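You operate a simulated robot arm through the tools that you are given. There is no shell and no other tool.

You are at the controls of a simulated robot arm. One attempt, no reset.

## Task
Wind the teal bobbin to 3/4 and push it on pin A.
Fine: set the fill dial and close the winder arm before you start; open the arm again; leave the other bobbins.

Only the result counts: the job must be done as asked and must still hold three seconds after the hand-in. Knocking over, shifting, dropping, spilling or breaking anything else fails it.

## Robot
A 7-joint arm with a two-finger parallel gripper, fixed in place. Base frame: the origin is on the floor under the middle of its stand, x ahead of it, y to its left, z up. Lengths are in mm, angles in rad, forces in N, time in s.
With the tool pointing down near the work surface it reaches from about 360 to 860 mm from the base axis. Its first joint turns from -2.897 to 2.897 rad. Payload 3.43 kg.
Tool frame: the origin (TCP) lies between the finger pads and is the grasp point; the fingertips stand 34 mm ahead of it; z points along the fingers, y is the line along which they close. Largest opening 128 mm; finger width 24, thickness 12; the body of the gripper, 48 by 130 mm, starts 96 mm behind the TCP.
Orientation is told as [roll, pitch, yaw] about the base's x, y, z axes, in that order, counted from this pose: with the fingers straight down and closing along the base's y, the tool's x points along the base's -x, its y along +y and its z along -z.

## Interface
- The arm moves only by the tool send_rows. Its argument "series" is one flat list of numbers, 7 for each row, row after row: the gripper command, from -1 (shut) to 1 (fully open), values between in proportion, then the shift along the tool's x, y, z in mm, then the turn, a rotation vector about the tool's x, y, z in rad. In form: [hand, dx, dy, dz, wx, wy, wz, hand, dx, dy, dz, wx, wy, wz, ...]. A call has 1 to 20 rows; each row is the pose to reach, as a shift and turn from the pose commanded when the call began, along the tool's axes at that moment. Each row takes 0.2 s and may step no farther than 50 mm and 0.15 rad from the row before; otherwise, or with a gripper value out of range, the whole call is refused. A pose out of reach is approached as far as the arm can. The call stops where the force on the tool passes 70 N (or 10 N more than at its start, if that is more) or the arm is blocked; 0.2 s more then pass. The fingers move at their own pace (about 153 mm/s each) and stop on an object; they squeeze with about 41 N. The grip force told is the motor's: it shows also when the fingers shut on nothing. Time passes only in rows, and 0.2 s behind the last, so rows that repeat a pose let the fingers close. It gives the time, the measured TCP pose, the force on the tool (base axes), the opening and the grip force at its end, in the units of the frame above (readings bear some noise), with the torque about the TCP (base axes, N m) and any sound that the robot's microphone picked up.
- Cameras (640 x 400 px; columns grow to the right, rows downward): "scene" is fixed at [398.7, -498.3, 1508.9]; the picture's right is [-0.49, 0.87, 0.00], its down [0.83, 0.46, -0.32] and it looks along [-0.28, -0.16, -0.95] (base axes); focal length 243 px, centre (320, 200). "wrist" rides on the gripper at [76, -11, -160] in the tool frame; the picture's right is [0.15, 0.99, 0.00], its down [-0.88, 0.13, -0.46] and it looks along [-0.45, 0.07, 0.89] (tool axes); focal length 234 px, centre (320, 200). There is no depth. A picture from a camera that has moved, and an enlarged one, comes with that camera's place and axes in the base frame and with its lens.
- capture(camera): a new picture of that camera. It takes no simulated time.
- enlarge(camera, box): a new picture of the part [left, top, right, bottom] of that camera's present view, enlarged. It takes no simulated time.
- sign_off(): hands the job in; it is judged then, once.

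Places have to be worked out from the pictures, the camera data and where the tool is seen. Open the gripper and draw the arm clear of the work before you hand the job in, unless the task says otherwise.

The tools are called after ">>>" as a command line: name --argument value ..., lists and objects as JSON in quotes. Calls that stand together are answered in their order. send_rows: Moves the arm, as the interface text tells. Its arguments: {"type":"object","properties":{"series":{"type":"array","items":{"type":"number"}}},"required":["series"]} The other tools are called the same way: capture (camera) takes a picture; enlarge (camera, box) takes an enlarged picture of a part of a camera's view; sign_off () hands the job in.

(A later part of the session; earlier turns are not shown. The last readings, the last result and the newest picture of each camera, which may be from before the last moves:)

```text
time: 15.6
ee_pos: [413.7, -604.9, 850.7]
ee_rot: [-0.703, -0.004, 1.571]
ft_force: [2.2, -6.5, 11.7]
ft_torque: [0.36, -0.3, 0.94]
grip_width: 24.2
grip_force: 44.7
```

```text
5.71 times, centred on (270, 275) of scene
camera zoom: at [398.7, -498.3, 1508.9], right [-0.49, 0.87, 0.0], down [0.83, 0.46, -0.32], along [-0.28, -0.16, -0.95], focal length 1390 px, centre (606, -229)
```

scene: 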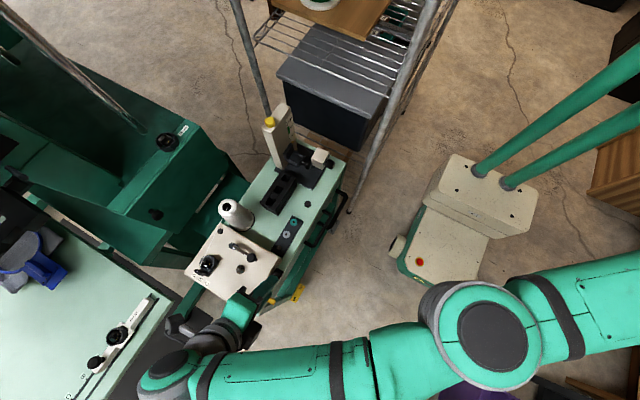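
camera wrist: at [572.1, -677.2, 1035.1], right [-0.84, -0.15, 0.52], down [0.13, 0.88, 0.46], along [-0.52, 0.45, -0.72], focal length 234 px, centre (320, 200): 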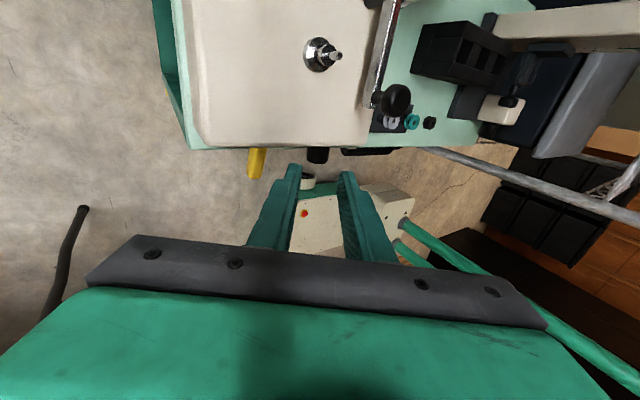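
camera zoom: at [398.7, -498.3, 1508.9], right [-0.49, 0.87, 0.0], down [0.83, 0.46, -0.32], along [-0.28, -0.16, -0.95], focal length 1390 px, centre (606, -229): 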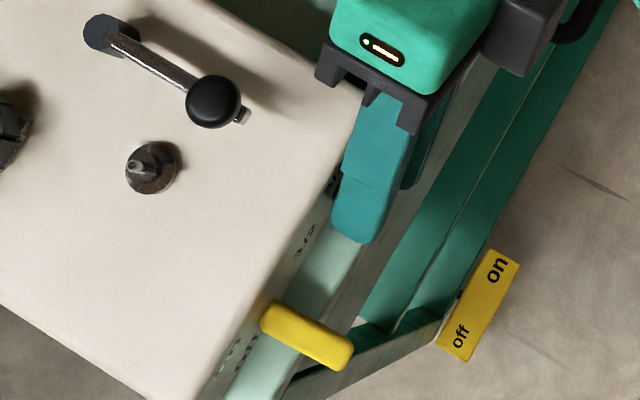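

The turn is complete (θ≈+0.70). I open slightly and back off along the tool axis.

>>> send_rows --series '[-0.55, 0, 0, 0, 0, 0, 0, -0.55, 0, 0, 0, 0, 0, 0, -0.55, 0, 0, -12, 0, 0, 0, -0.55, 0, 0, -30, 0, 0, 0, -0.55, 0, 0, -60, 0, 0, 0]'

>>> enlarge --camera "scene" --box '[230, 250, 310, 300]'

>>> enlarge --camera "wrist" --box '[250, 110, 390, 210]'

```text
time: 16.8
ee_pos: [374.2, -602.8, 896.5]
ee_rot: [-0.7, -0.004, 1.57]
ft_force: [0.6, -0.2, 0.3]
ft_torque: [0.0, -0.03, 0.0]
grip_width: 28.8
grip_force: 0.1
```

```text
8.00 times, centred on (270, 275) of scene
camera zoom: at [398.7, -498.3, 1508.9], right [-0.49, 0.87, 0.0], down [0.83, 0.46, -0.32], along [-0.28, -0.16, -0.95], focal length 1947 px, centre (720, -400)
```

zoom: 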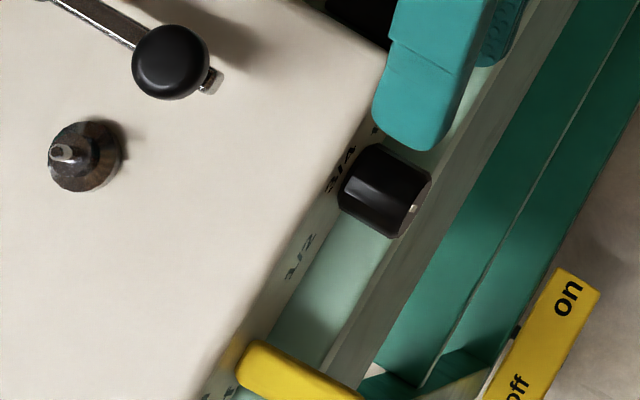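

```text
4.00 times, centred on (320, 160) of wrist
camera zoom: at [281.9, -680.3, 1024.3], right [-0.76, -0.14, -0.64], down [-0.39, 0.88, 0.27], along [0.52, 0.45, -0.72], focal length 937 px, centre (320, 360)
```

zoom: 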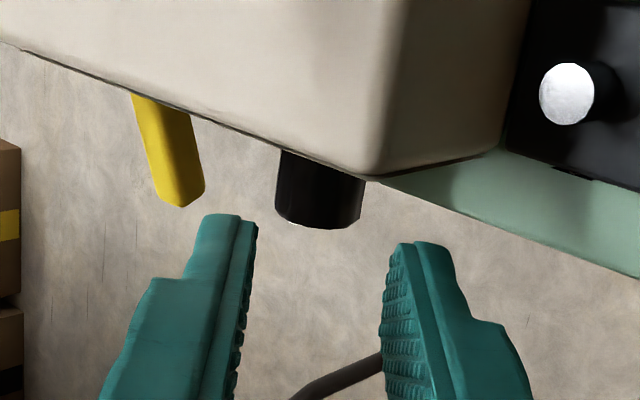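

The white mark sliver now seems to be at the top of the dial rim. I'll zoom in on the dial from the scene camera to confirm.

>>> enlarge --camera "scene" --box '[266, 262, 290, 282]'

>>> enlarge --camera "wrist" --box '[300, 140, 350, 175]'

```text
16.00 times, centred on (278, 272) of scene
camera zoom: at [398.7, -498.3, 1508.9], right [-0.49, 0.87, 0.0], down [0.83, 0.46, -0.32], along [-0.28, -0.16, -0.95], focal length 3893 px, centre (992, -952)
```

zoom: 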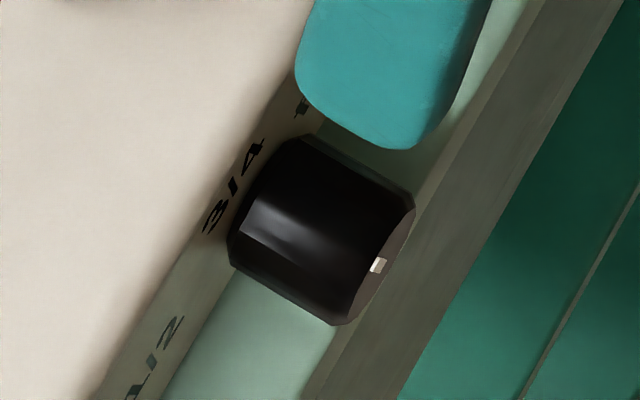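

```text
11.43 times, centred on (325, 158) of wrist
camera zoom: at [281.9, -680.3, 1024.3], right [-0.76, -0.14, -0.64], down [-0.39, 0.88, 0.27], along [0.52, 0.45, -0.72], focal length 2676 px, centre (263, 686)
```

zoom: 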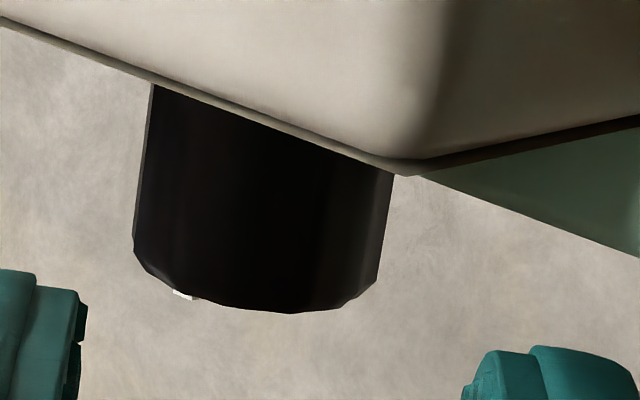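

The pointer is at the top, on 3/4. Next the bobbin: I untilt and rise clear of the winder, then yaw to 0 above the teal bobbin.

>>> send_rows --series '[-0.3, 1.4, 3.1, -19.3, -0.14, 0, 0, -0.3, 2.8, 6.1, -38.7, -0.28, 0, 0, -0.3, 4.2, 9.2, -58, -0.42, 0, 0, -0.3, 5.6, 12.2, -77.4, -0.56, 0, 0, -0.3, 7, 15.3, -96.7, -0.7, 0, 0]'

>>> send_rows --series '[-0.3, 3, 1, 0, 0, 0, 0.1428, -0.3, 6, 2, 0, 0, 0, 0.2856, -0.3, 9, 3, 0, 0, 0, 0.4284, -0.3, 12, 4, 0, 0, 0, 0.5712, -0.3, 15, 5, 0, 0, 0, 0.714, -0.3, 18, 6, 0, 0, 0, 0.8568, -0.3, 21, 7, 0, 0, 0, 0.9996, -0.3, 24, 7, 0, 0, 0, 1.1424, -0.3, 27, 7, 0, 0, 0, 1.2852, -0.3, 30, 7, 0, 0, 0, 1.428, -0.3, 34.5, 7, 0, 0, 0, 1.5708, -0.3, 34.5, 7, 0, 0, 0, 1.5708]'

>>> capture --camera "wrist"

```text
time: 18.0
ee_pos: [301.6, -612.0, 959.5]
ee_rot: [0.003, -0.003, 1.572]
ft_force: [-0.9, 0.0, -0.1]
ft_torque: [0.01, -0.05, -0.03]
grip_width: 44.9
grip_force: 0.0
```

```text
time: 20.6
ee_pos: [293.5, -646.2, 959.7]
ee_rot: [0.003, -0.001, -0.004]
ft_force: [-0.1, 1.1, 0.4]
ft_torque: [0.01, 0.0, 0.01]
grip_width: 44.7
grip_force: 0.0
```

```text
taken
camera wrist: at [219.6, -657.9, 1118.6], right [-0.15, 0.99, 0.0], down [0.88, 0.13, 0.46], along [0.45, 0.07, -0.89], focal length 234 px, centre (320, 200)
```

wrist: 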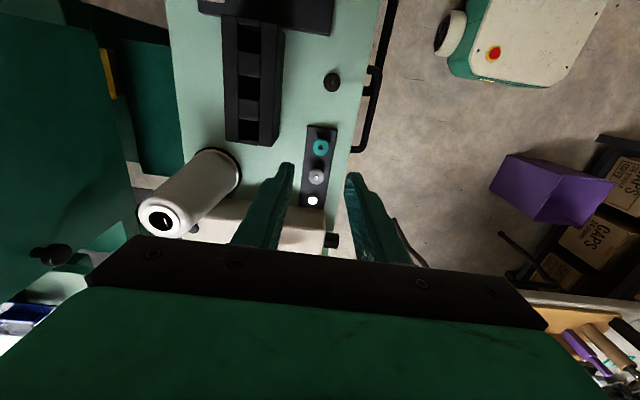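

Now above the teal bobbin with yaw 0. I'll zoom on the rail to fine-tune its position.

>>> enlarge --camera "wrist" --box '[290, 125, 346, 165]'

>>> enlarge --camera "wrist" --box '[290, 160, 350, 215]'

```text
10.00 times, centred on (318, 145) of wrist
camera zoom: at [219.6, -657.9, 1118.6], right [-0.15, 0.99, 0.0], down [0.88, 0.13, 0.46], along [0.45, 0.07, -0.89], focal length 2342 px, centre (340, 750)
```

zoom: 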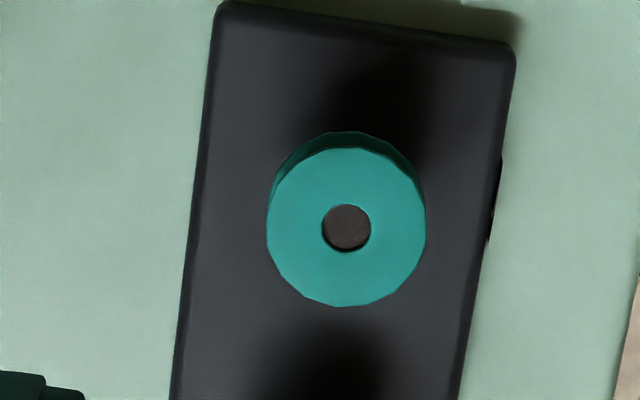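

```text
7.27 times, centred on (320, 188) of wrist
camera zoom: at [219.6, -657.9, 1118.6], right [-0.15, 0.99, 0.0], down [0.88, 0.13, 0.46], along [0.45, 0.07, -0.89], focal length 1703 px, centre (320, 291)
```

zoom: 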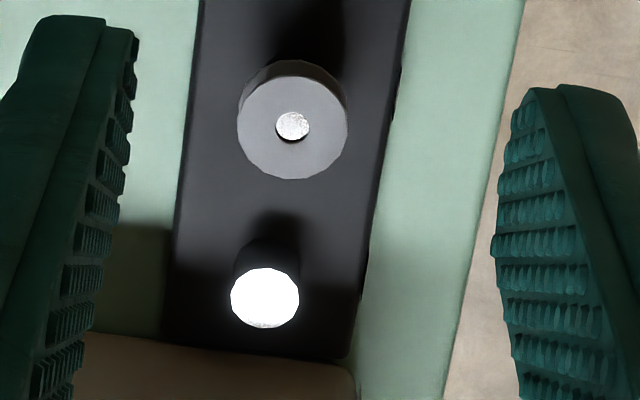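

The TCP is already within about 1–2 mm of the teal bobbin's axis. I descend to just above it and look again.

>>> send_rows --series '[-0.4, 0.3, 0, 30, 0, 0, 0, -0.4, 0.3, 0, 60, 0, 0, 0, -0.4, 0.3, 0, 80, 0, 0, 0, -0.4, 0.3, 0, 80, 0, 0, 0]'

>>> enlarge --camera "wrist" --box '[270, 120, 370, 200]'

>>> enlarge --camera "scene" --box '[250, 180, 330, 240]'

```text
time: 21.6
ee_pos: [292.2, -647.8, 880.7]
ee_rot: [0.002, 0.0, 0.0]
ft_force: [-0.8, -0.6, -0.5]
ft_torque: [0.02, 0.0, 0.02]
grip_width: 38.5
grip_force: 0.1
```

```text
5.00 times, centred on (320, 160) of wrist
camera zoom: at [218.8, -657.6, 1039.2], right [-0.15, 0.99, 0.0], down [0.88, 0.13, 0.46], along [0.45, 0.07, -0.89], focal length 1171 px, centre (320, 400)
```

zoom: 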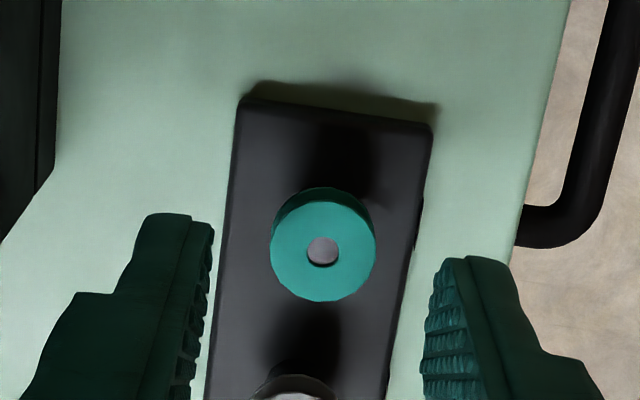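

```text
6.67 times, centred on (290, 210) of scene
camera zoom: at [398.7, -498.3, 1508.9], right [-0.49, 0.87, 0.0], down [0.83, 0.46, -0.32], along [-0.28, -0.16, -0.95], focal length 1622 px, centre (520, 133)
```

zoom: 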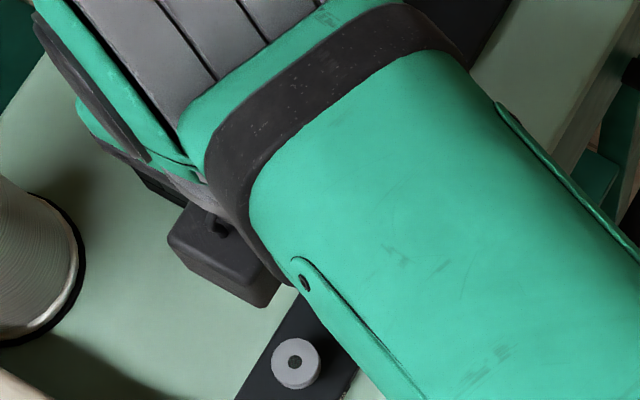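

The bobbin's axis lies about 2 mm to -x of the tool axis. I correct by that and descend so the fingertips straddle the bobbin.

>>> send_rows --series '[-0.4, 2, 0.5, 10, 0, 0, 0, -0.4, 2, 0.5, 20, 0, 0, 0, -0.4, 2, 0.5, 27, 0, 0, 0, -0.4, 2, 0.5, 27, 0, 0, 0]'

>>> enlarge --camera "wrist" --box '[270, 130, 370, 210]'

```text
time: 22.6
ee_pos: [292.4, -645.8, 851.6]
ee_rot: [0.003, 0.0, 0.0]
ft_force: [-0.6, -0.6, 0.1]
ft_torque: [-0.01, 0.04, 0.0]
grip_width: 38.7
grip_force: 0.1
```

```text
5.00 times, centred on (320, 170) of wrist
camera zoom: at [217.2, -657.1, 1011.8], right [-0.15, 0.99, 0.0], down [0.88, 0.13, 0.46], along [0.45, 0.07, -0.89], focal length 1171 px, centre (320, 350)
```

zoom: 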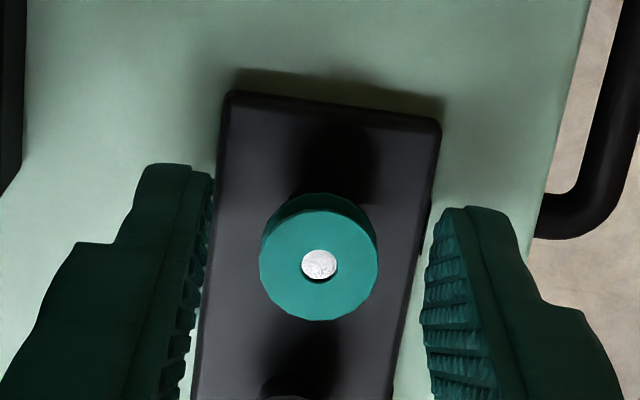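

The bobbin is centred between the pads. I close the gripper on it.

>>> send_rows --series '[-1, 0, 0, 0, 0, 0, 0, -1, 0, 0, 0, 0, 0, 0, -1, 0, 0, 0, 0, 0, 0]'

>>> enlarge --camera "wrist" --box '[270, 130, 370, 210]'

```text
time: 23.4
ee_pos: [292.0, -646.9, 851.5]
ee_rot: [0.005, 0.0, -0.001]
ft_force: [-1.5, -2.9, -0.9]
ft_torque: [-0.15, 0.01, -0.03]
grip_width: 13.6
grip_force: 41.3
```

```text
5.00 times, centred on (320, 170) of wrist
camera zoom: at [217.3, -657.2, 1011.8], right [-0.15, 0.99, 0.0], down [0.88, 0.13, 0.46], along [0.45, 0.07, -0.89], focal length 1171 px, centre (320, 350)
```

zoom: 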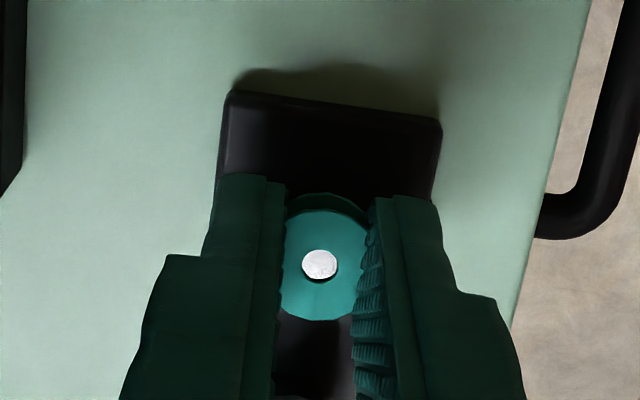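

The width of 13.6 mm suggests I may be holding the 13 mm post below the flanges rather than the bobbin itself. I'll zoom in to check before lifting.

>>> enlarge --camera "wrist" --box '[304, 160, 336, 200]'

```text
10.00 times, centred on (320, 180) of wrist
camera zoom: at [217.3, -657.2, 1011.8], right [-0.15, 0.99, 0.0], down [0.88, 0.13, 0.46], along [0.45, 0.07, -0.89], focal length 2342 px, centre (320, 400)
```

zoom: 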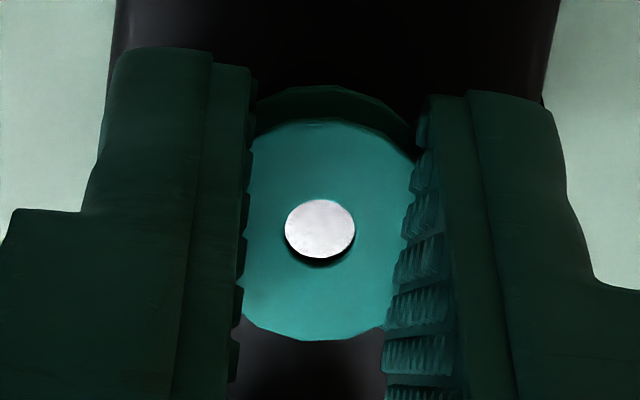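

The pads cut through the flange visually, so only the core or the post is solid. I'll open, rise 5 mm so the tips are level with the bobbin, and close again to compare the width.

>>> send_rows --series '[-0.5, 0, 0, 0, 0, 0, 0, -0.5, 0, 0, -5, 0, 0, 0, -0.5, 0, 0, -5, 0, 0, 0, -1, 0, 0, -5, 0, 0, 0, -1, 0, 0, -5, 0, 0, 0, -1, 0, 0, -5, 0, 0, 0]'

>>> enlarge --camera "wrist" --box '[290, 150, 350, 210]'

```text
time: 24.8
ee_pos: [292.4, -645.4, 856.3]
ee_rot: [0.004, 0.0, -0.001]
ft_force: [1.3, 0.7, 31.8]
ft_torque: [-0.73, -0.08, 0.0]
grip_width: 3.0
grip_force: 34.4
```

```text
6.67 times, centred on (320, 180) of wrist
camera zoom: at [217.2, -657.2, 1017.4], right [-0.15, 0.99, 0.0], down [0.88, 0.13, 0.46], along [0.45, 0.07, -0.89], focal length 1561 px, centre (320, 333)
```

zoom: 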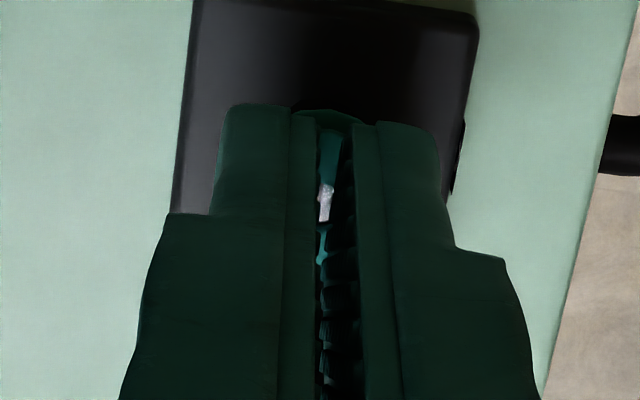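

The fingers closed to 3 mm with 32 N upward – they passed through the bobbin shape onto the post. I open right away and raise slightly to see the bobbin's state.

>>> send_rows --series '[-0.4, 0, 0, 0, 0, 0, 0, -0.4, 0, 0, 0, 0, 0, 0, -0.4, 0, 0, 0, 0, 0, 0]'

>>> enlarge --camera "wrist" --box '[270, 130, 370, 210]'

>>> enlarge --camera "wrist" --box '[300, 155, 340, 195]'

```text
time: 25.6
ee_pos: [292.6, -646.1, 857.6]
ee_rot: [0.004, 0.0, 0.0]
ft_force: [0.7, -0.2, -1.0]
ft_torque: [-0.01, -0.03, 0.01]
grip_width: 38.4
grip_force: 0.0
```

```text
5.00 times, centred on (320, 170) of wrist
camera zoom: at [217.1, -657.1, 1016.5], right [-0.15, 0.99, 0.0], down [0.88, 0.13, 0.46], along [0.45, 0.07, -0.89], focal length 1171 px, centre (320, 350)
```

zoom: 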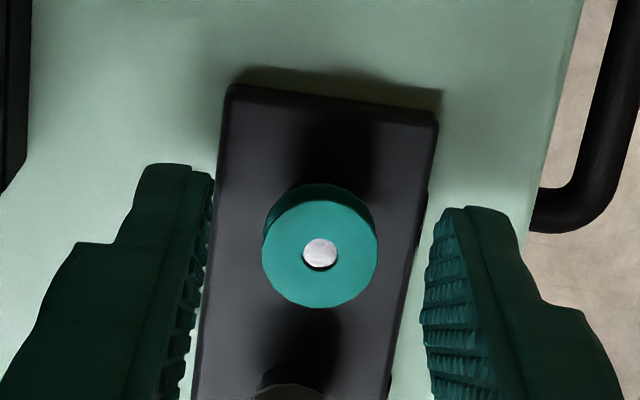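

```text
10.00 times, centred on (320, 175) of wrist
camera zoom: at [217.1, -657.1, 1016.5], right [-0.15, 0.99, 0.0], down [0.88, 0.13, 0.46], along [0.45, 0.07, -0.89], focal length 2342 px, centre (320, 450)
```

zoom: 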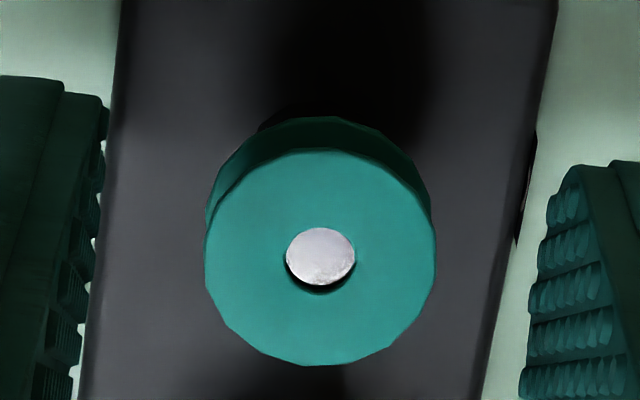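

The bobbin hasn't moved. I need to know whether it is solid and at which height, so I'll raise, shut the fingers, and feel gently downward onto its top.

>>> send_rows --series '[-0.4, 0, 0, -8, 0, 0, 0, -0.4, 0, 0, -14, 0, 0, 0, -1, 0, 0, -14, 0, 0, 0, -1, 0, 0, -14, 0, 0, 0, -1, 0, 0, -12, 0, 0, 0, -1, 0, 0, -10, 0, 0, 0]'

>>> send_rows --series '[-1, 0, 0, 1, 0, 0, 0, -1, 0, 0, 1, 0, 0, 0]'

```text
time: 27.0
ee_pos: [291.3, -647.1, 867.1]
ee_rot: [0.003, -0.001, -0.001]
ft_force: [0.3, 0.1, -0.6]
ft_torque: [-0.01, 0.01, 0.03]
grip_width: 0.2
grip_force: 33.3
```

```text
time: 27.6
ee_pos: [292.6, -644.9, 867.7]
ee_rot: [0.005, 0.0, 0.0]
ft_force: [0.0, -0.9, 0.1]
ft_torque: [0.02, 0.01, -0.01]
grip_width: 0.0
grip_force: 33.3
```

No contact yet at a fingertip height of about 832. I continue down in 1 mm steps.

>>> send_rows --series '[-1, 0, 0, 1, 0, 0, 0, -1, 0, 0, 1, 0, 0, 0]'

>>> send_rows --series '[-1, 0, 0, 1, 0, 0, 0, -1, 0, 0, 1, 0, 0, 0]'

>>> send_rows --series '[-1, 0, 0, 1, 0, 0, 0, -1, 0, 0, 1, 0, 0, 0]'

```text
time: 28.2
ee_pos: [292.1, -645.2, 865.1]
ee_rot: [0.004, 0.001, 0.0]
ft_force: [-0.6, 0.4, 0.6]
ft_torque: [0.01, -0.03, -0.03]
grip_width: 0.0
grip_force: 32.7
```

```text
time: 28.8
ee_pos: [293.1, -646.3, 864.7]
ee_rot: [0.003, 0.0, 0.001]
ft_force: [-0.5, 0.3, 1.9]
ft_torque: [0.01, 0.02, 0.01]
grip_width: 0.0
grip_force: 33.2
```

```text
time: 29.4
ee_pos: [291.5, -645.7, 864.2]
ee_rot: [0.002, -0.002, 0.002]
ft_force: [1.0, 1.6, 9.1]
ft_torque: [0.08, -0.03, -0.01]
grip_width: 0.0
grip_force: 33.6
```

Contact at a tip height of about 830, so the bobbin top is solid there. I back off 10 mm, open, and look at it again.

>>> send_rows --series '[-1, 0, 0, -4, 0, 0, 0, -0.4, 0, 0, -10, 0, 0, 0, -0.4, 0, 0, -10, 0, 0, 0]'

>>> enlarge --camera "wrist" --box '[290, 145, 350, 185]'

>>> capture --camera "wrist"

```text
time: 30.2
ee_pos: [292.0, -646.4, 872.2]
ee_rot: [0.004, -0.001, 0.001]
ft_force: [-0.2, -0.8, 0.8]
ft_torque: [0.01, 0.02, -0.01]
grip_width: 38.7
grip_force: 0.1
```

```text
10.00 times, centred on (320, 165) of wrist
camera zoom: at [217.2, -656.8, 1032.4], right [-0.15, 0.99, 0.0], down [0.88, 0.13, 0.46], along [0.45, 0.07, -0.89], focal length 2342 px, centre (320, 550)
```

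zoom: 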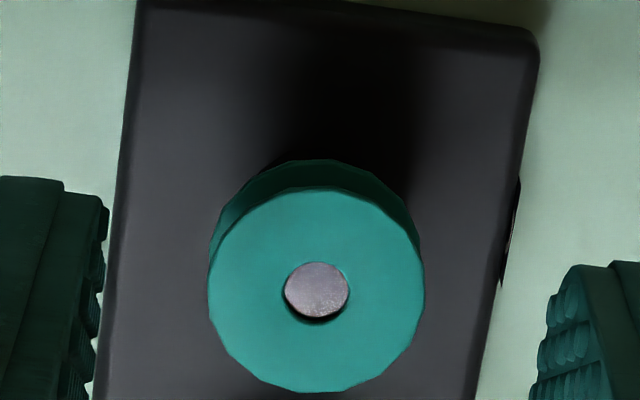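

```text
taken
camera wrist: at [217.2, -656.8, 1032.4], right [-0.15, 0.99, 0.0], down [0.88, 0.13, 0.46], along [0.45, 0.07, -0.89], focal length 234 px, centre (320, 200)
```

wrist: 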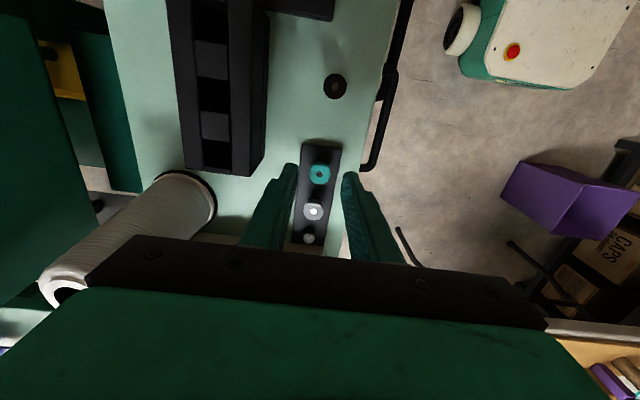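

Bobbin unmoved. I'll try closing with the tips at mid-bobbin height (≈826) and read the width.

>>> send_rows --series '[-0.4, 0, 0, 8, 0, 0, 0, -0.4, 0, 0, 12.8, 0, 0, 0, -0.6, 0, 0, 12.8, 0, 0, 0, -0.68, 0, 0, 12.8, 0, 0, 0, -0.68, 0, 0, 12.8, 0, 0, 0]'

>>> enlarge --camera "wrist" --box '[290, 155, 350, 195]'

```text
time: 31.4
ee_pos: [291.8, -645.4, 861.8]
ee_rot: [0.003, 0.002, -0.001]
ft_force: [0.1, 0.2, 0.1]
ft_torque: [-0.01, -0.03, 0.02]
grip_width: 20.5
grip_force: 0.0
```

```text
10.00 times, centred on (320, 175) of wrist
camera zoom: at [217.3, -657.0, 1019.6], right [-0.15, 0.99, 0.0], down [0.88, 0.13, 0.46], along [0.45, 0.07, -0.89], focal length 2342 px, centre (320, 450)
```

zoom: 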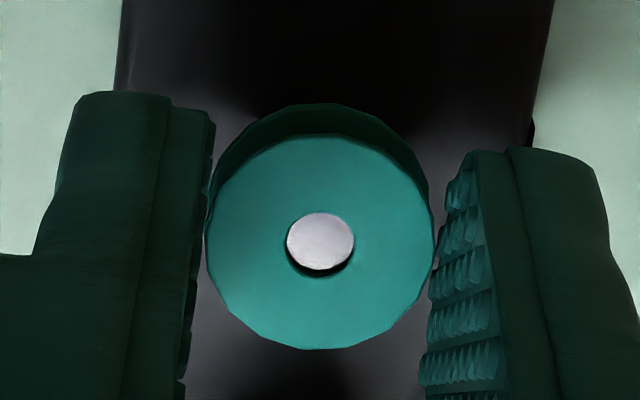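

At 20.5 mm there's no contact yet. I close a bit further in small steps and read width and force.

>>> send_rows --series '[-0.7, 0, 0, 0, 0, 0, 0, -0.72, 0, 0, 0, 0, 0, 0, -0.72, 0, 0, 0, 0, 0, 0]'

>>> enlarge --camera "wrist" --box '[290, 155, 350, 195]'

```text
time: 32.2
ee_pos: [290.9, -645.6, 859.1]
ee_rot: [0.004, -0.003, 0.001]
ft_force: [-0.3, 0.9, 0.0]
ft_torque: [0.05, 0.0, 0.05]
grip_width: 19.0
grip_force: 0.8
```

```text
10.00 times, centred on (320, 175) of wrist
camera zoom: at [217.3, -657.0, 1019.6], right [-0.15, 0.99, 0.0], down [0.88, 0.13, 0.46], along [0.45, 0.07, -0.89], focal length 2342 px, centre (320, 450)
```

zoom: 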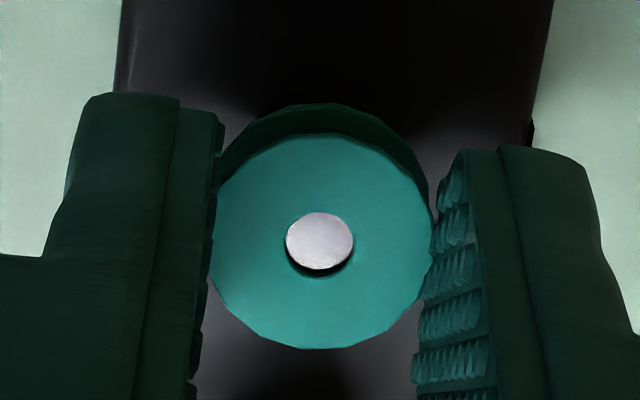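

The fingers now touch the bobbin (19.0 mm, 0.8 N): it is solid but its contact is soft, so full squeeze sinks into it. I'll use a moderate command and read the force.

>>> send_rows --series '[-0.74, 0, 0, 0, 0, 0, 0, -0.76, 0, 0, 0, 0, 0, 0, -0.76, 0, 0, 0, 0, 0, 0]'

>>> enlarge --camera "wrist" --box '[290, 155, 350, 195]'

```text
time: 33.0
ee_pos: [291.9, -645.7, 861.0]
ee_rot: [0.004, 0.002, -0.001]
ft_force: [-1.3, 2.6, 0.1]
ft_torque: [0.15, 0.0, -0.03]
grip_width: 16.6
grip_force: 1.2
```

```text
10.00 times, centred on (320, 175) of wrist
camera zoom: at [217.3, -656.9, 1019.6], right [-0.15, 0.99, 0.0], down [0.88, 0.13, 0.46], along [0.45, 0.07, -0.89], focal length 2342 px, centre (320, 450)
```

zoom: 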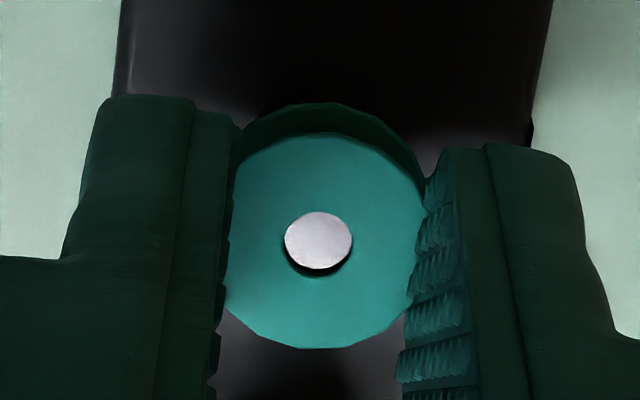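

Holding lightly (16.6 mm). I lift 6 mm to see whether the bobbin comes off the pin with this grip.

>>> send_rows --series '[-0.76, 0, 0, -2, 0, 0, 0, -0.76, 0, 0, -4, 0, 0, 0, -0.76, 0, 0, -6, 0, 0, 0]'

>>> enlarge --camera "wrist" --box '[290, 150, 350, 190]'

```text
time: 33.8
ee_pos: [292.5, -646.4, 866.4]
ee_rot: [0.004, -0.001, 0.001]
ft_force: [0.1, -0.3, -0.1]
ft_torque: [0.01, 0.0, -0.03]
grip_width: 17.0
grip_force: 1.8
```

```text
10.00 times, centred on (320, 170) of wrist
camera zoom: at [217.3, -657.0, 1026.1], right [-0.15, 0.99, 0.0], down [0.88, 0.13, 0.46], along [0.45, 0.07, -0.89], focal length 2342 px, centre (320, 500)
```

zoom: 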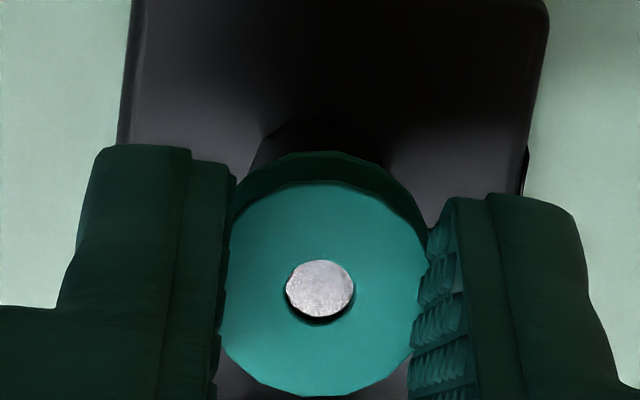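

The bobbin moved with the gripper (same place in the picture, post visible below it). I lift further, slowly.

>>> send_rows --series '[-0.78, 0, 0, -5, 0, 0, 0, -0.78, 0, 0, -12, 0, 0, 0, -0.78, 0, 0, -22, 0, 0, 0, -0.78, 0, 0, -34, 0, 0, 0, -0.78, 0, 0, -44, 0, 0, 0, -0.78, 0, 0, -50, 0, 0, 0, -0.78, 0, 0, -54, 0, 0, 0]'

>>> enlarge --camera "wrist" --box '[280, 130, 360, 210]'

```text
time: 35.4
ee_pos: [291.4, -646.5, 921.6]
ee_rot: [0.005, 0.001, -0.001]
ft_force: [-0.5, 0.7, -0.1]
ft_torque: [0.01, -0.01, -0.02]
grip_width: 14.5
grip_force: 24.4
```

```text
5.00 times, centred on (320, 170) of wrist
camera zoom: at [217.4, -657.7, 1080.3], right [-0.15, 0.99, 0.0], down [0.88, 0.13, 0.46], along [0.45, 0.07, -0.89], focal length 1171 px, centre (320, 350)
```

zoom: 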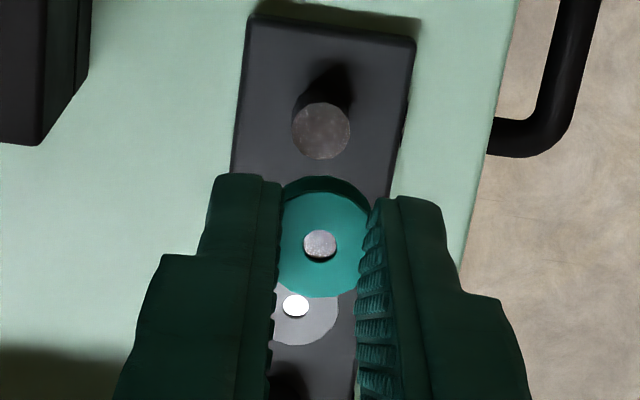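

The teal bobbin is held firmly, clear of pin C. I lift to z≈1000 and carry it over to beside the spindle (offset +35 mm in x) so I can compare positions.

>>> send_rows --series '[-0.78, 0, 0, -20, 0, 0, 0, -0.78, 0, 0, -45, 0, 0, 0, -0.78, 0, 0, -70, 0, 0, 0, -0.78, -10, -2, -80, 0, 0, 0, -0.78, -35, -7, -80, 0, 0, 0, -0.78, -60, -13, -80, 0, 0, 0, -0.78, -85, -19, -80, 0, 0, 0, -0.78, -110, -25, -80, 0, 0, 0, -0.78, -135, -31, -80, 0, 0, 0, -0.78, -160, -37, -80, 0, 0, 0, -0.78, -185, -42, -80, 0, 0, 0, -0.78, -205, -46, -80, 0, 0, 0, -0.78, -213, -47, -80, 0, 0, 0]'

>>> capture --camera "wrist"

>>> capture --camera "scene"

```text
time: 38.2
ee_pos: [504.7, -691.8, 1001.4]
ee_rot: [0.004, 0.002, 0.001]
ft_force: [-0.1, -1.3, -0.1]
ft_torque: [0.03, 0.03, -0.01]
grip_width: 16.1
grip_force: 13.0
```

```text
taken
camera wrist: at [430.2, -704.2, 1159.5], right [-0.15, 0.99, 0.0], down [0.88, 0.13, 0.46], along [0.45, 0.07, -0.89], focal length 234 px, centre (320, 200)
```

wrist: 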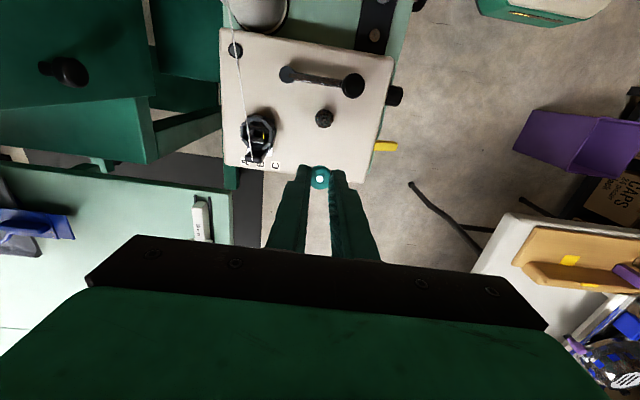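

```text
taken
```

scene: 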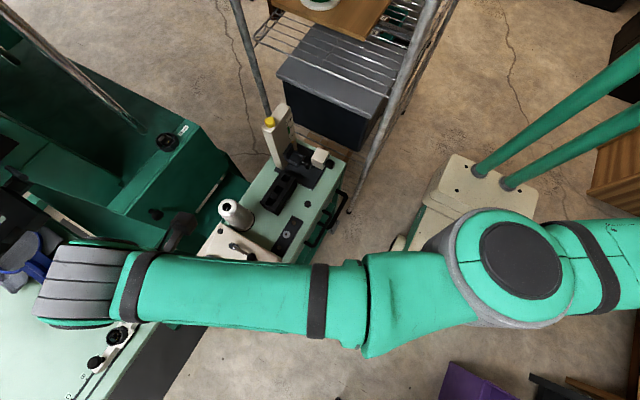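

The spindle is visible just beyond the bobbin. I descend so the bobbin's underside is a few mm above the spindle-tip height, still offset in x, and measure.

>>> send_rows --series '[-0.78, 0, 0, 20, 0, 0, 0, -0.78, 0, 0, 40, 0, 0, 0, -0.78, 0, 0, 55, 0, 0, 0, -0.78, 0, 0, 65, 0, 0, 0, -0.78, 0, 0, 65, 0, 0, 0]'

>>> enlarge --camera "wrist" --box '[280, 110, 360, 190]'

>>> capture --camera "wrist"

```text
time: 39.4
ee_pos: [504.4, -691.4, 934.5]
ee_rot: [0.005, 0.0, 0.0]
ft_force: [0.1, -0.4, -0.2]
ft_torque: [0.0, 0.0, 0.0]
grip_width: 16.0
grip_force: 12.3
out of reach, approached as far as the arm can: row 4
```

```text
5.00 times, centred on (320, 150) of wrist
camera zoom: at [429.7, -702.5, 1094.5], right [-0.15, 0.99, 0.0], down [0.88, 0.13, 0.46], along [0.45, 0.07, -0.89], focal length 1171 px, centre (320, 450)
```

zoom: 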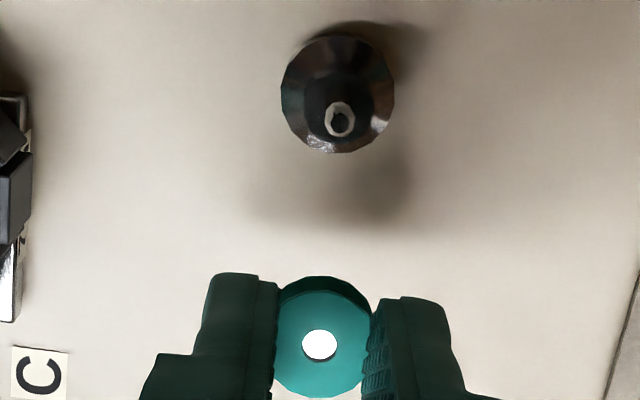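

```text
taken
camera wrist: at [429.7, -702.5, 1094.5], right [-0.15, 0.99, 0.0], down [0.88, 0.13, 0.46], along [0.45, 0.07, -0.89], focal length 234 px, centre (320, 200)
```

wrist: 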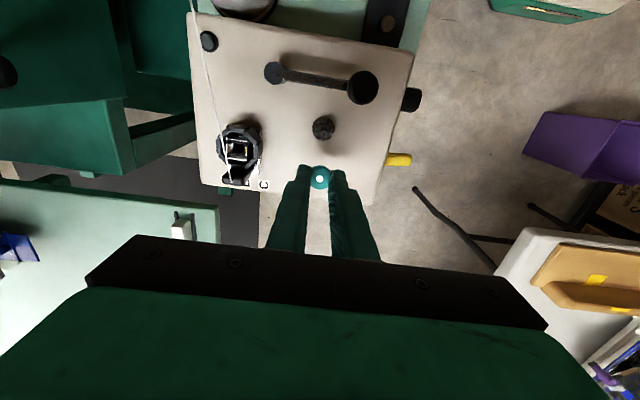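

I measure spindle tip ≈(469.6,-693.1) and bobbin ≈(505.0,-691.5) in the same picture. I'll zoom tighter on both for sub-millimetre values.

>>> enlarge --camera "wrist" --box '[308, 116, 340, 140]'

>>> enlarge --camera "wrist" --box '[304, 162, 336, 186]'

```text
16.00 times, centred on (324, 128) of wrist
camera zoom: at [429.7, -702.5, 1094.5], right [-0.15, 0.99, 0.0], down [0.88, 0.13, 0.46], along [0.45, 0.07, -0.89], focal length 3747 px, centre (256, 1352)
```

zoom: 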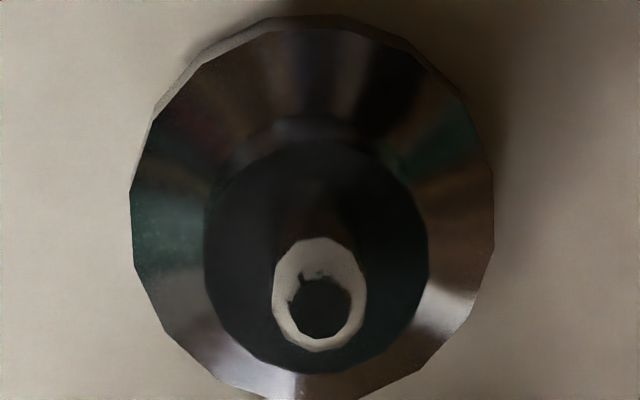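

```text
16.00 times, centred on (320, 174) of wrist
camera zoom: at [429.7, -702.5, 1094.5], right [-0.15, 0.99, 0.0], down [0.88, 0.13, 0.46], along [0.45, 0.07, -0.89], focal length 3747 px, centre (320, 616)
```

zoom: 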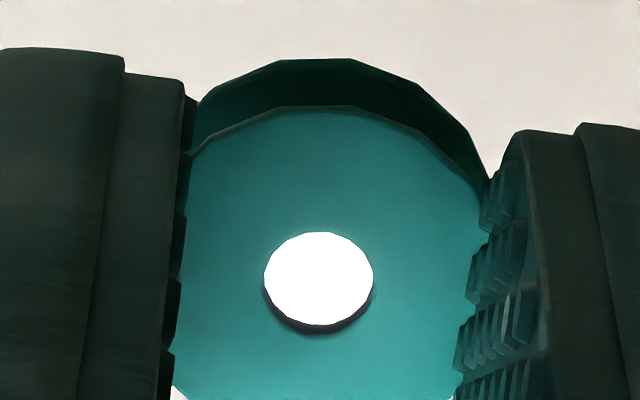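

Bobbin at (505.1,-691.4), spindle axis (469.6,-693.1), tip tapered to ~3 mm for lead-in. I shift by (-35.5,-1.75) to hang the bobbin over the spindle.

>>> send_rows --series '[-0.78, 10, -0.5, 0, 0, 0, 0, -0.78, 22, -1, 0, 0, 0, 0, -0.78, 31, -1.5, 0, 0, 0, 0, -0.78, 35.5, -1.75, 0, 0, 0, 0, -0.78, 35.5, -1.75, 0, 0, 0, 0]'

>>> enlarge --camera "wrist" --box '[290, 150, 350, 200]'

```text
time: 40.6
ee_pos: [474.6, -706.1, 934.7]
ee_rot: [0.007, 0.002, 0.002]
ft_force: [-0.1, 0.3, 0.0]
ft_torque: [-0.01, -0.01, 0.01]
grip_width: 16.1
grip_force: 13.1
out of reach, approached as far as the arm can: row 2, 3, 4, 5
```

```text
8.00 times, centred on (320, 175) of wrist
camera zoom: at [400.7, -716.8, 1094.5], right [-0.15, 0.99, 0.01], down [0.88, 0.13, 0.46], along [0.45, 0.07, -0.89], focal length 1873 px, centre (320, 400)
```

zoom: 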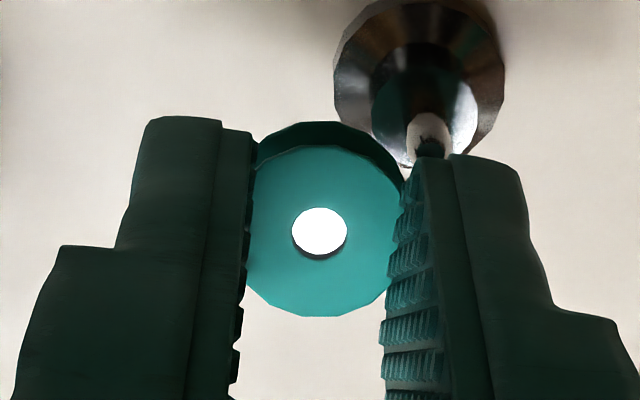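

The arm could not reach that spot at yaw 0 (a joint limit pushed it to y≈-706; no contact). I rise 30 mm and turn the yaw by +0.6 rad to get away from the limit.

>>> send_rows --series '[-0.78, 0, 0, -15, 0, 0, 0, -0.78, 0, 0, -30, 0, 0, -0.12, -0.78, 0, 0, -30, 0, 0, -0.24, -0.78, 0, 0, -30, 0, 0, -0.36, -0.78, 0, 0, -30, 0, 0, -0.48, -0.78, 0, 0, -30, 0, 0, -0.6, -0.78, 0, 0, -30, 0, 0, -0.6]'

>>> capture --camera "wrist"

```text
time: 42.2
ee_pos: [477.0, -706.4, 964.7]
ee_rot: [0.002, -0.001, 0.601]
ft_force: [0.4, -0.5, 0.9]
ft_torque: [0.0, -0.02, 0.0]
grip_width: 15.4
grip_force: 1.0
```

```text
taken
camera wrist: at [421.0, -759.2, 1123.8], right [-0.68, 0.73, 0.0], down [0.65, 0.6, 0.46], along [0.33, 0.31, -0.89], focal length 234 px, centre (320, 200)
```

wrist: 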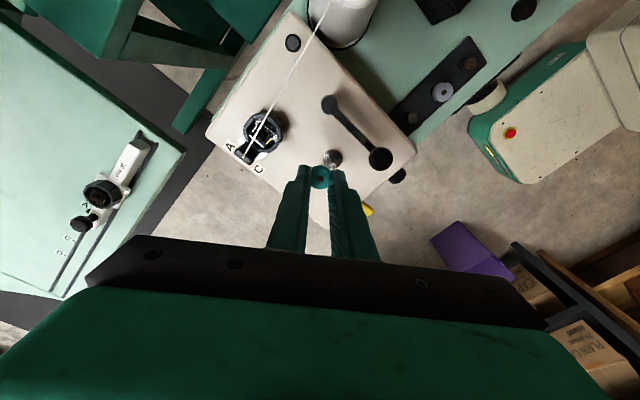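

Now reachable at yaw 0.6. I check the bobbin in the grip and the spindle's relative position.

>>> enlarge --camera "wrist" --box '[300, 140, 350, 190]'

```text
8.00 times, centred on (325, 165) of wrist
camera zoom: at [421.0, -759.2, 1123.8], right [-0.68, 0.73, 0.0], down [0.65, 0.6, 0.46], along [0.33, 0.31, -0.89], focal length 1873 px, centre (280, 480)
```

zoom: 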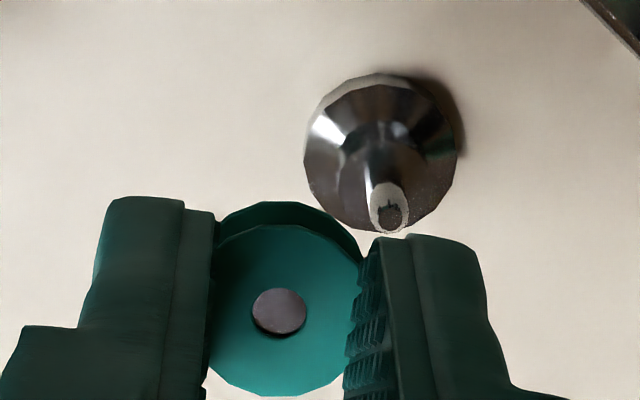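

Relative shift from bobbin to spindle in this view is about (-7.3,+12.6) mm. I apply it at this height and look again.

>>> send_rows --series '[-0.78, -0.5, 7, 0, 0, 0, 0, -0.78, -1.1, 14.5, 0, 0, 0, 0, -0.78, -1.1, 14.5, 0, 0, 0, 0]'

>>> enlarge --camera "wrist" --box '[295, 140, 345, 190]'

```text
time: 43.0
ee_pos: [474.8, -705.8, 965.5]
ee_rot: [0.005, -0.001, 0.602]
ft_force: [-0.1, 0.1, -0.7]
ft_torque: [-0.02, -0.01, 0.01]
grip_width: 15.8
grip_force: 12.7
out of reach, approached as far as the arm can: row 1, 2, 3
```

```text
8.00 times, centred on (320, 165) of wrist
camera zoom: at [420.9, -759.1, 1123.9], right [-0.68, 0.73, 0.0], down [0.65, 0.6, 0.46], along [0.33, 0.31, -0.89], focal length 1873 px, centre (320, 480)
```

zoom: 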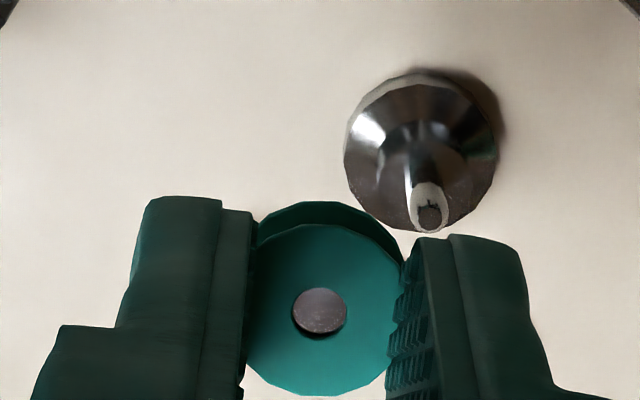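

The arm seems stretched out straight here and can't retract radially. I'll go up 60 mm to bend the elbow, then shift inward and come down at the right radius.

>>> send_rows --series '[-0.78, 0, 0, -20, 0, 0, 0, -0.78, 0, 0, -40, 0, 0, 0, -0.78, 0, 0, -60, 0, 0, 0, -0.78, -0.5, 7, -60, 0, 0, 0, -0.78, -1.1, 14.5, -60, 0, 0, 0, -0.78, -1.1, 14.5, -60, 0, 0, 0]'

```text
time: 44.4
ee_pos: [476.4, -707.1, 1024.8]
ee_rot: [0.003, -0.003, 0.601]
ft_force: [0.3, -1.0, 1.0]
ft_torque: [-0.01, 0.0, 0.0]
grip_width: 14.4
grip_force: 24.5
out of reach, approached as far as the arm can: row 4, 5, 6
```

Still blocked in that direction, even higher. I'll look at the arm's configuration in the scene.

>>> capture --camera "scene"

>>> capture --camera "wrist"

```text
taken
```

scene: 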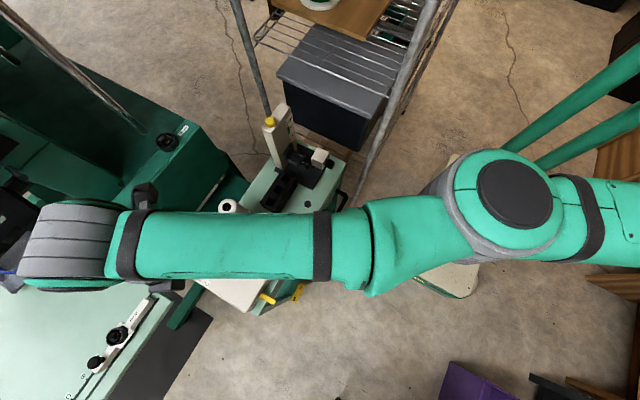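

```text
taken
camera wrist: at [421.4, -758.9, 1183.6], right [-0.68, 0.73, 0.0], down [0.65, 0.6, 0.46], along [0.33, 0.31, -0.89], focal length 234 px, centre (320, 200)
```

wrist: 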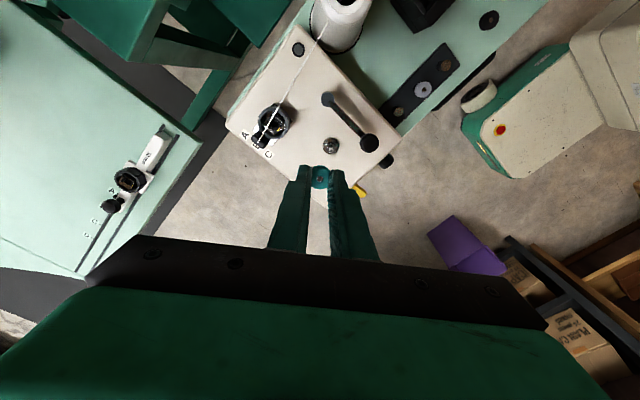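

I'll probe small moves in each direction (returning between them) to learn which one is blocked.

>>> send_rows --series '[-0.78, 8, 0, 0, 0, 0, 0, -0.78, 0, 0, 0, 0, 0, 0, -0.78, -8, 0, 0, 0, 0, 0, -0.78, 0, 0, 0, 0, 0, 0, -0.78, 0, -6, 0, 0, 0, 0, -0.78, 0, 0, 0, 0, 0, 0, -0.78, 0, 0, -15, 0, 0, 0, -0.78, 0, 0, 0, 0, 0, 0, -0.78, 0, 0, 15, 0, 0, 0, -0.78, 0, 0, 0, 0, 0, 0, -0.78, 0, 2, 0, 0, 0, 0, -0.78, 0, 0, 0, 0, 0, 0, -0.78, 0, 0, 0, 0, 0, 0.1, -0.78, 0, 0, 0, 0, 0, 0, -0.78, 0, 0, 0, 0, 0, -0.1, -0.78, 0, 0, 0, 0, 0, 0]'

```text
time: 47.8
ee_pos: [476.7, -706.8, 1025.1]
ee_rot: [0.004, -0.003, 0.6]
ft_force: [0.4, -0.7, -0.5]
ft_torque: [-0.01, 0.02, 0.01]
grip_width: 16.1
grip_force: 12.2
out of reach, approached as far as the arm can: row 5
```

Outward is the limit and inward +2 mm was fine. I'll step inward gradually in small increments.

>>> send_rows --series '[-0.78, 0, 2, 0, 0, 0, 0, -0.78, 0, 4, 0, 0, 0, 0, -0.78, 0, 6, 0, 0, 0, 0, -0.78, 0, 8, 0, 0, 0, 0, -0.78, 0, 10, 0, 0, 0, 0, -0.78, 0, 12, 0, 0, 0, 0, -0.78, -0.5, 14.5, 0, 0, 0, 0, -0.78, -1.1, 14.5, 0, 0, 0, 0]'

```text
time: 49.6
ee_pos: [476.0, -705.6, 1025.5]
ee_rot: [0.005, -0.001, 0.6]
ft_force: [0.5, 0.2, 0.2]
ft_torque: [0.0, 0.01, -0.01]
grip_width: 15.7
grip_force: 1.9
out of reach, approached as far as the arm can: row 2, 3, 4, 5, 6, 7, 8
```

The arm is caught between limits radially in this posture. I'll go well up (z≈1140) and try to move inward there.

>>> send_rows --series '[-0.78, 0, 0, -30, 0, 0, 0, -0.78, 0, 0, -60, 0, 0, 0, -0.78, 0, 0, -90, 0, 0, 0, -0.78, 0, 0, -115, 0, 0, 0, -0.78, 0, 5, -115, 0, 0, 0, -0.78, 0, 10, -115, 0, 0, 0, -0.78, 0, 20, -115, 0, 0, 0, -0.78, 0, 30, -115, 0, 0, 0]'

```text
time: 51.4
ee_pos: [467.9, -694.6, 1141.7]
ee_rot: [0.004, -0.002, 0.601]
ft_force: [-0.5, 0.2, -0.5]
ft_torque: [-0.04, -0.04, -0.03]
grip_width: 16.3
grip_force: 13.2
out of reach, approached as far as the arm can: row 3, 4, 5, 7, 8
```

The arm had been driven onto its outer boundary (nearly straight elbow), where inward motion only creeps – but it did move ~14 mm inward at this height. I'll keep commanding inward until the elbow bends.

>>> send_rows --series '[-0.78, 0, 10, 0, 0, 0, 0, -0.78, 0, 15, 0, 0, 0, 0, -0.78, 0, 20, 0, 0, 0, 0, -0.78, 0, 25, 0, 0, 0, 0, -0.78, 0, 30, 0, 0, 0, 0, -0.78, 0, 30, 0, 0, 0, 0, -0.78, 0, 30, 0, 0, 0, 0, -0.78, 0, 30, 0, 0, 0, 0]'

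```text
time: 53.2
ee_pos: [465.7, -694.6, 1144.1]
ee_rot: [0.005, -0.002, 0.601]
ft_force: [-0.1, -0.3, 0.5]
ft_torque: [0.02, 0.0, 0.04]
grip_width: 16.5
grip_force: 13.0
out of reach, approached as far as the arm can: row 1, 2, 3, 4, 5, 6, 7, 8
```

The limits fit an elbow that slipped past its fully-stretched point to the wrong side. I'll push outward beyond reach and then pull inward, hoping the solver comes back on the proper side; all of this stays high above everything.

>>> send_rows --series '[-0.78, 0, -10, 0, 0, 0, 0, -0.78, 0, -25, 0, 0, 0, 0, -0.78, 0, -45, 0, 0, 0, 0, -0.78, 0, -45, 0, 0, 0, 0, -0.78, 0, -10, 0, 0, 0, 0, -0.78, 0, 0, 0, 0, 0, 0, -0.78, 0, 10, 0, 0, 0, 0, -0.78, 0, 20, 0, 0, 0, 0, -0.78, 0, 30, 0, 0, 0, 0, -0.78, 0, 40, 0, 0, 0, 0]'

```text
time: 55.4
ee_pos: [463.3, -695.6, 1152.5]
ee_rot: [0.006, -0.002, 0.6]
ft_force: [0.4, -0.3, 0.2]
ft_torque: [0.01, -0.01, -0.01]
grip_width: 15.6
grip_force: 39.2
out of reach, approached as far as the arm can: row 1, 2, 3, 4, 5, 7, 8, 9, 10
```

Not yet flipped. I'll try a larger outward push (100 mm) before coming back in.

>>> send_rows --series '[-0.78, 0, -45, 30, 0, 0, 0, -0.78, 0, -90, 50, 0, 0, 0, -0.78, 0, -110, 50, 0, 0, 0, -0.78, 0, -70, 50, 0, 0, 0, -0.78, 0, -30, 50, 0, 0, 0, -0.78, 0, 5, 50, 0, 0, 0, -0.78, 0, 20, 50, 0, 0, 0, -0.78, 0, 30, 50, 0, 0, 0]'

```text
refused: row 1 steps farther than a row can; nothing moved
```

>>> send_rows --series '[-0.78, 0, -30, 30, 0, 0, 0, -0.78, 0, -70, 50, 0, 0, 0, -0.78, 0, -110, 50, 0, 0, 0, -0.78, 0, -70, 50, 0, 0, 0, -0.78, 0, -30, 50, 0, 0, 0, -0.78, 0, 5, 50, 0, 0, 0, -0.78, 0, 20, 50, 0, 0, 0, -0.78, 0, 30, 50, 0, 0, 0]'

```text
time: 57.2
ee_pos: [465.2, -703.6, 1106.6]
ee_rot: [0.004, -0.001, 0.6]
ft_force: [-0.1, 0.0, 0.0]
ft_torque: [-0.02, -0.01, 0.02]
grip_width: 16.1
grip_force: 39.4
out of reach, approached as far as the arm can: row 1, 2, 3, 4, 5, 6, 7, 8
```

Still the same side. I'll try a single sharp outward jump followed by immediate return inward.

>>> send_rows --series '[-0.78, 0, -49, 0, 0, 0, 0, -0.78, 0, 0, 0, 0, 0, 0, -0.78, 0, 20, 0, 0, 0, 0, -0.78, 0, 30, 0, 0, 0, 0]'

>>> send_rows --series '[-0.78, 0, -5, 0, 0, 0, 0, -0.78, 0, -12, 0, 0, 0, 0, -0.78, 0, -16, 0, 0, 0, 0, -0.78, 0, 30, 0, 0, 0, 0, -0.78, 0, 30, 0, 0, 0, 0]'

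```text
time: 58.2
ee_pos: [465.6, -704.0, 1106.3]
ee_rot: [0.003, -0.002, 0.6]
ft_force: [-0.5, 0.3, -0.6]
ft_torque: [0.01, 0.02, 0.01]
grip_width: 14.7
grip_force: 41.2
out of reach, approached as far as the arm can: row 1, 3, 4
```

```text
time: 59.4
ee_pos: [463.1, -703.1, 1108.7]
ee_rot: [0.005, -0.002, 0.599]
ft_force: [-0.2, -0.2, 0.2]
ft_torque: [0.0, 0.0, -0.02]
grip_width: 14.8
grip_force: 40.8
out of reach, approached as far as the arm can: row 1, 2, 3, 4, 5
```

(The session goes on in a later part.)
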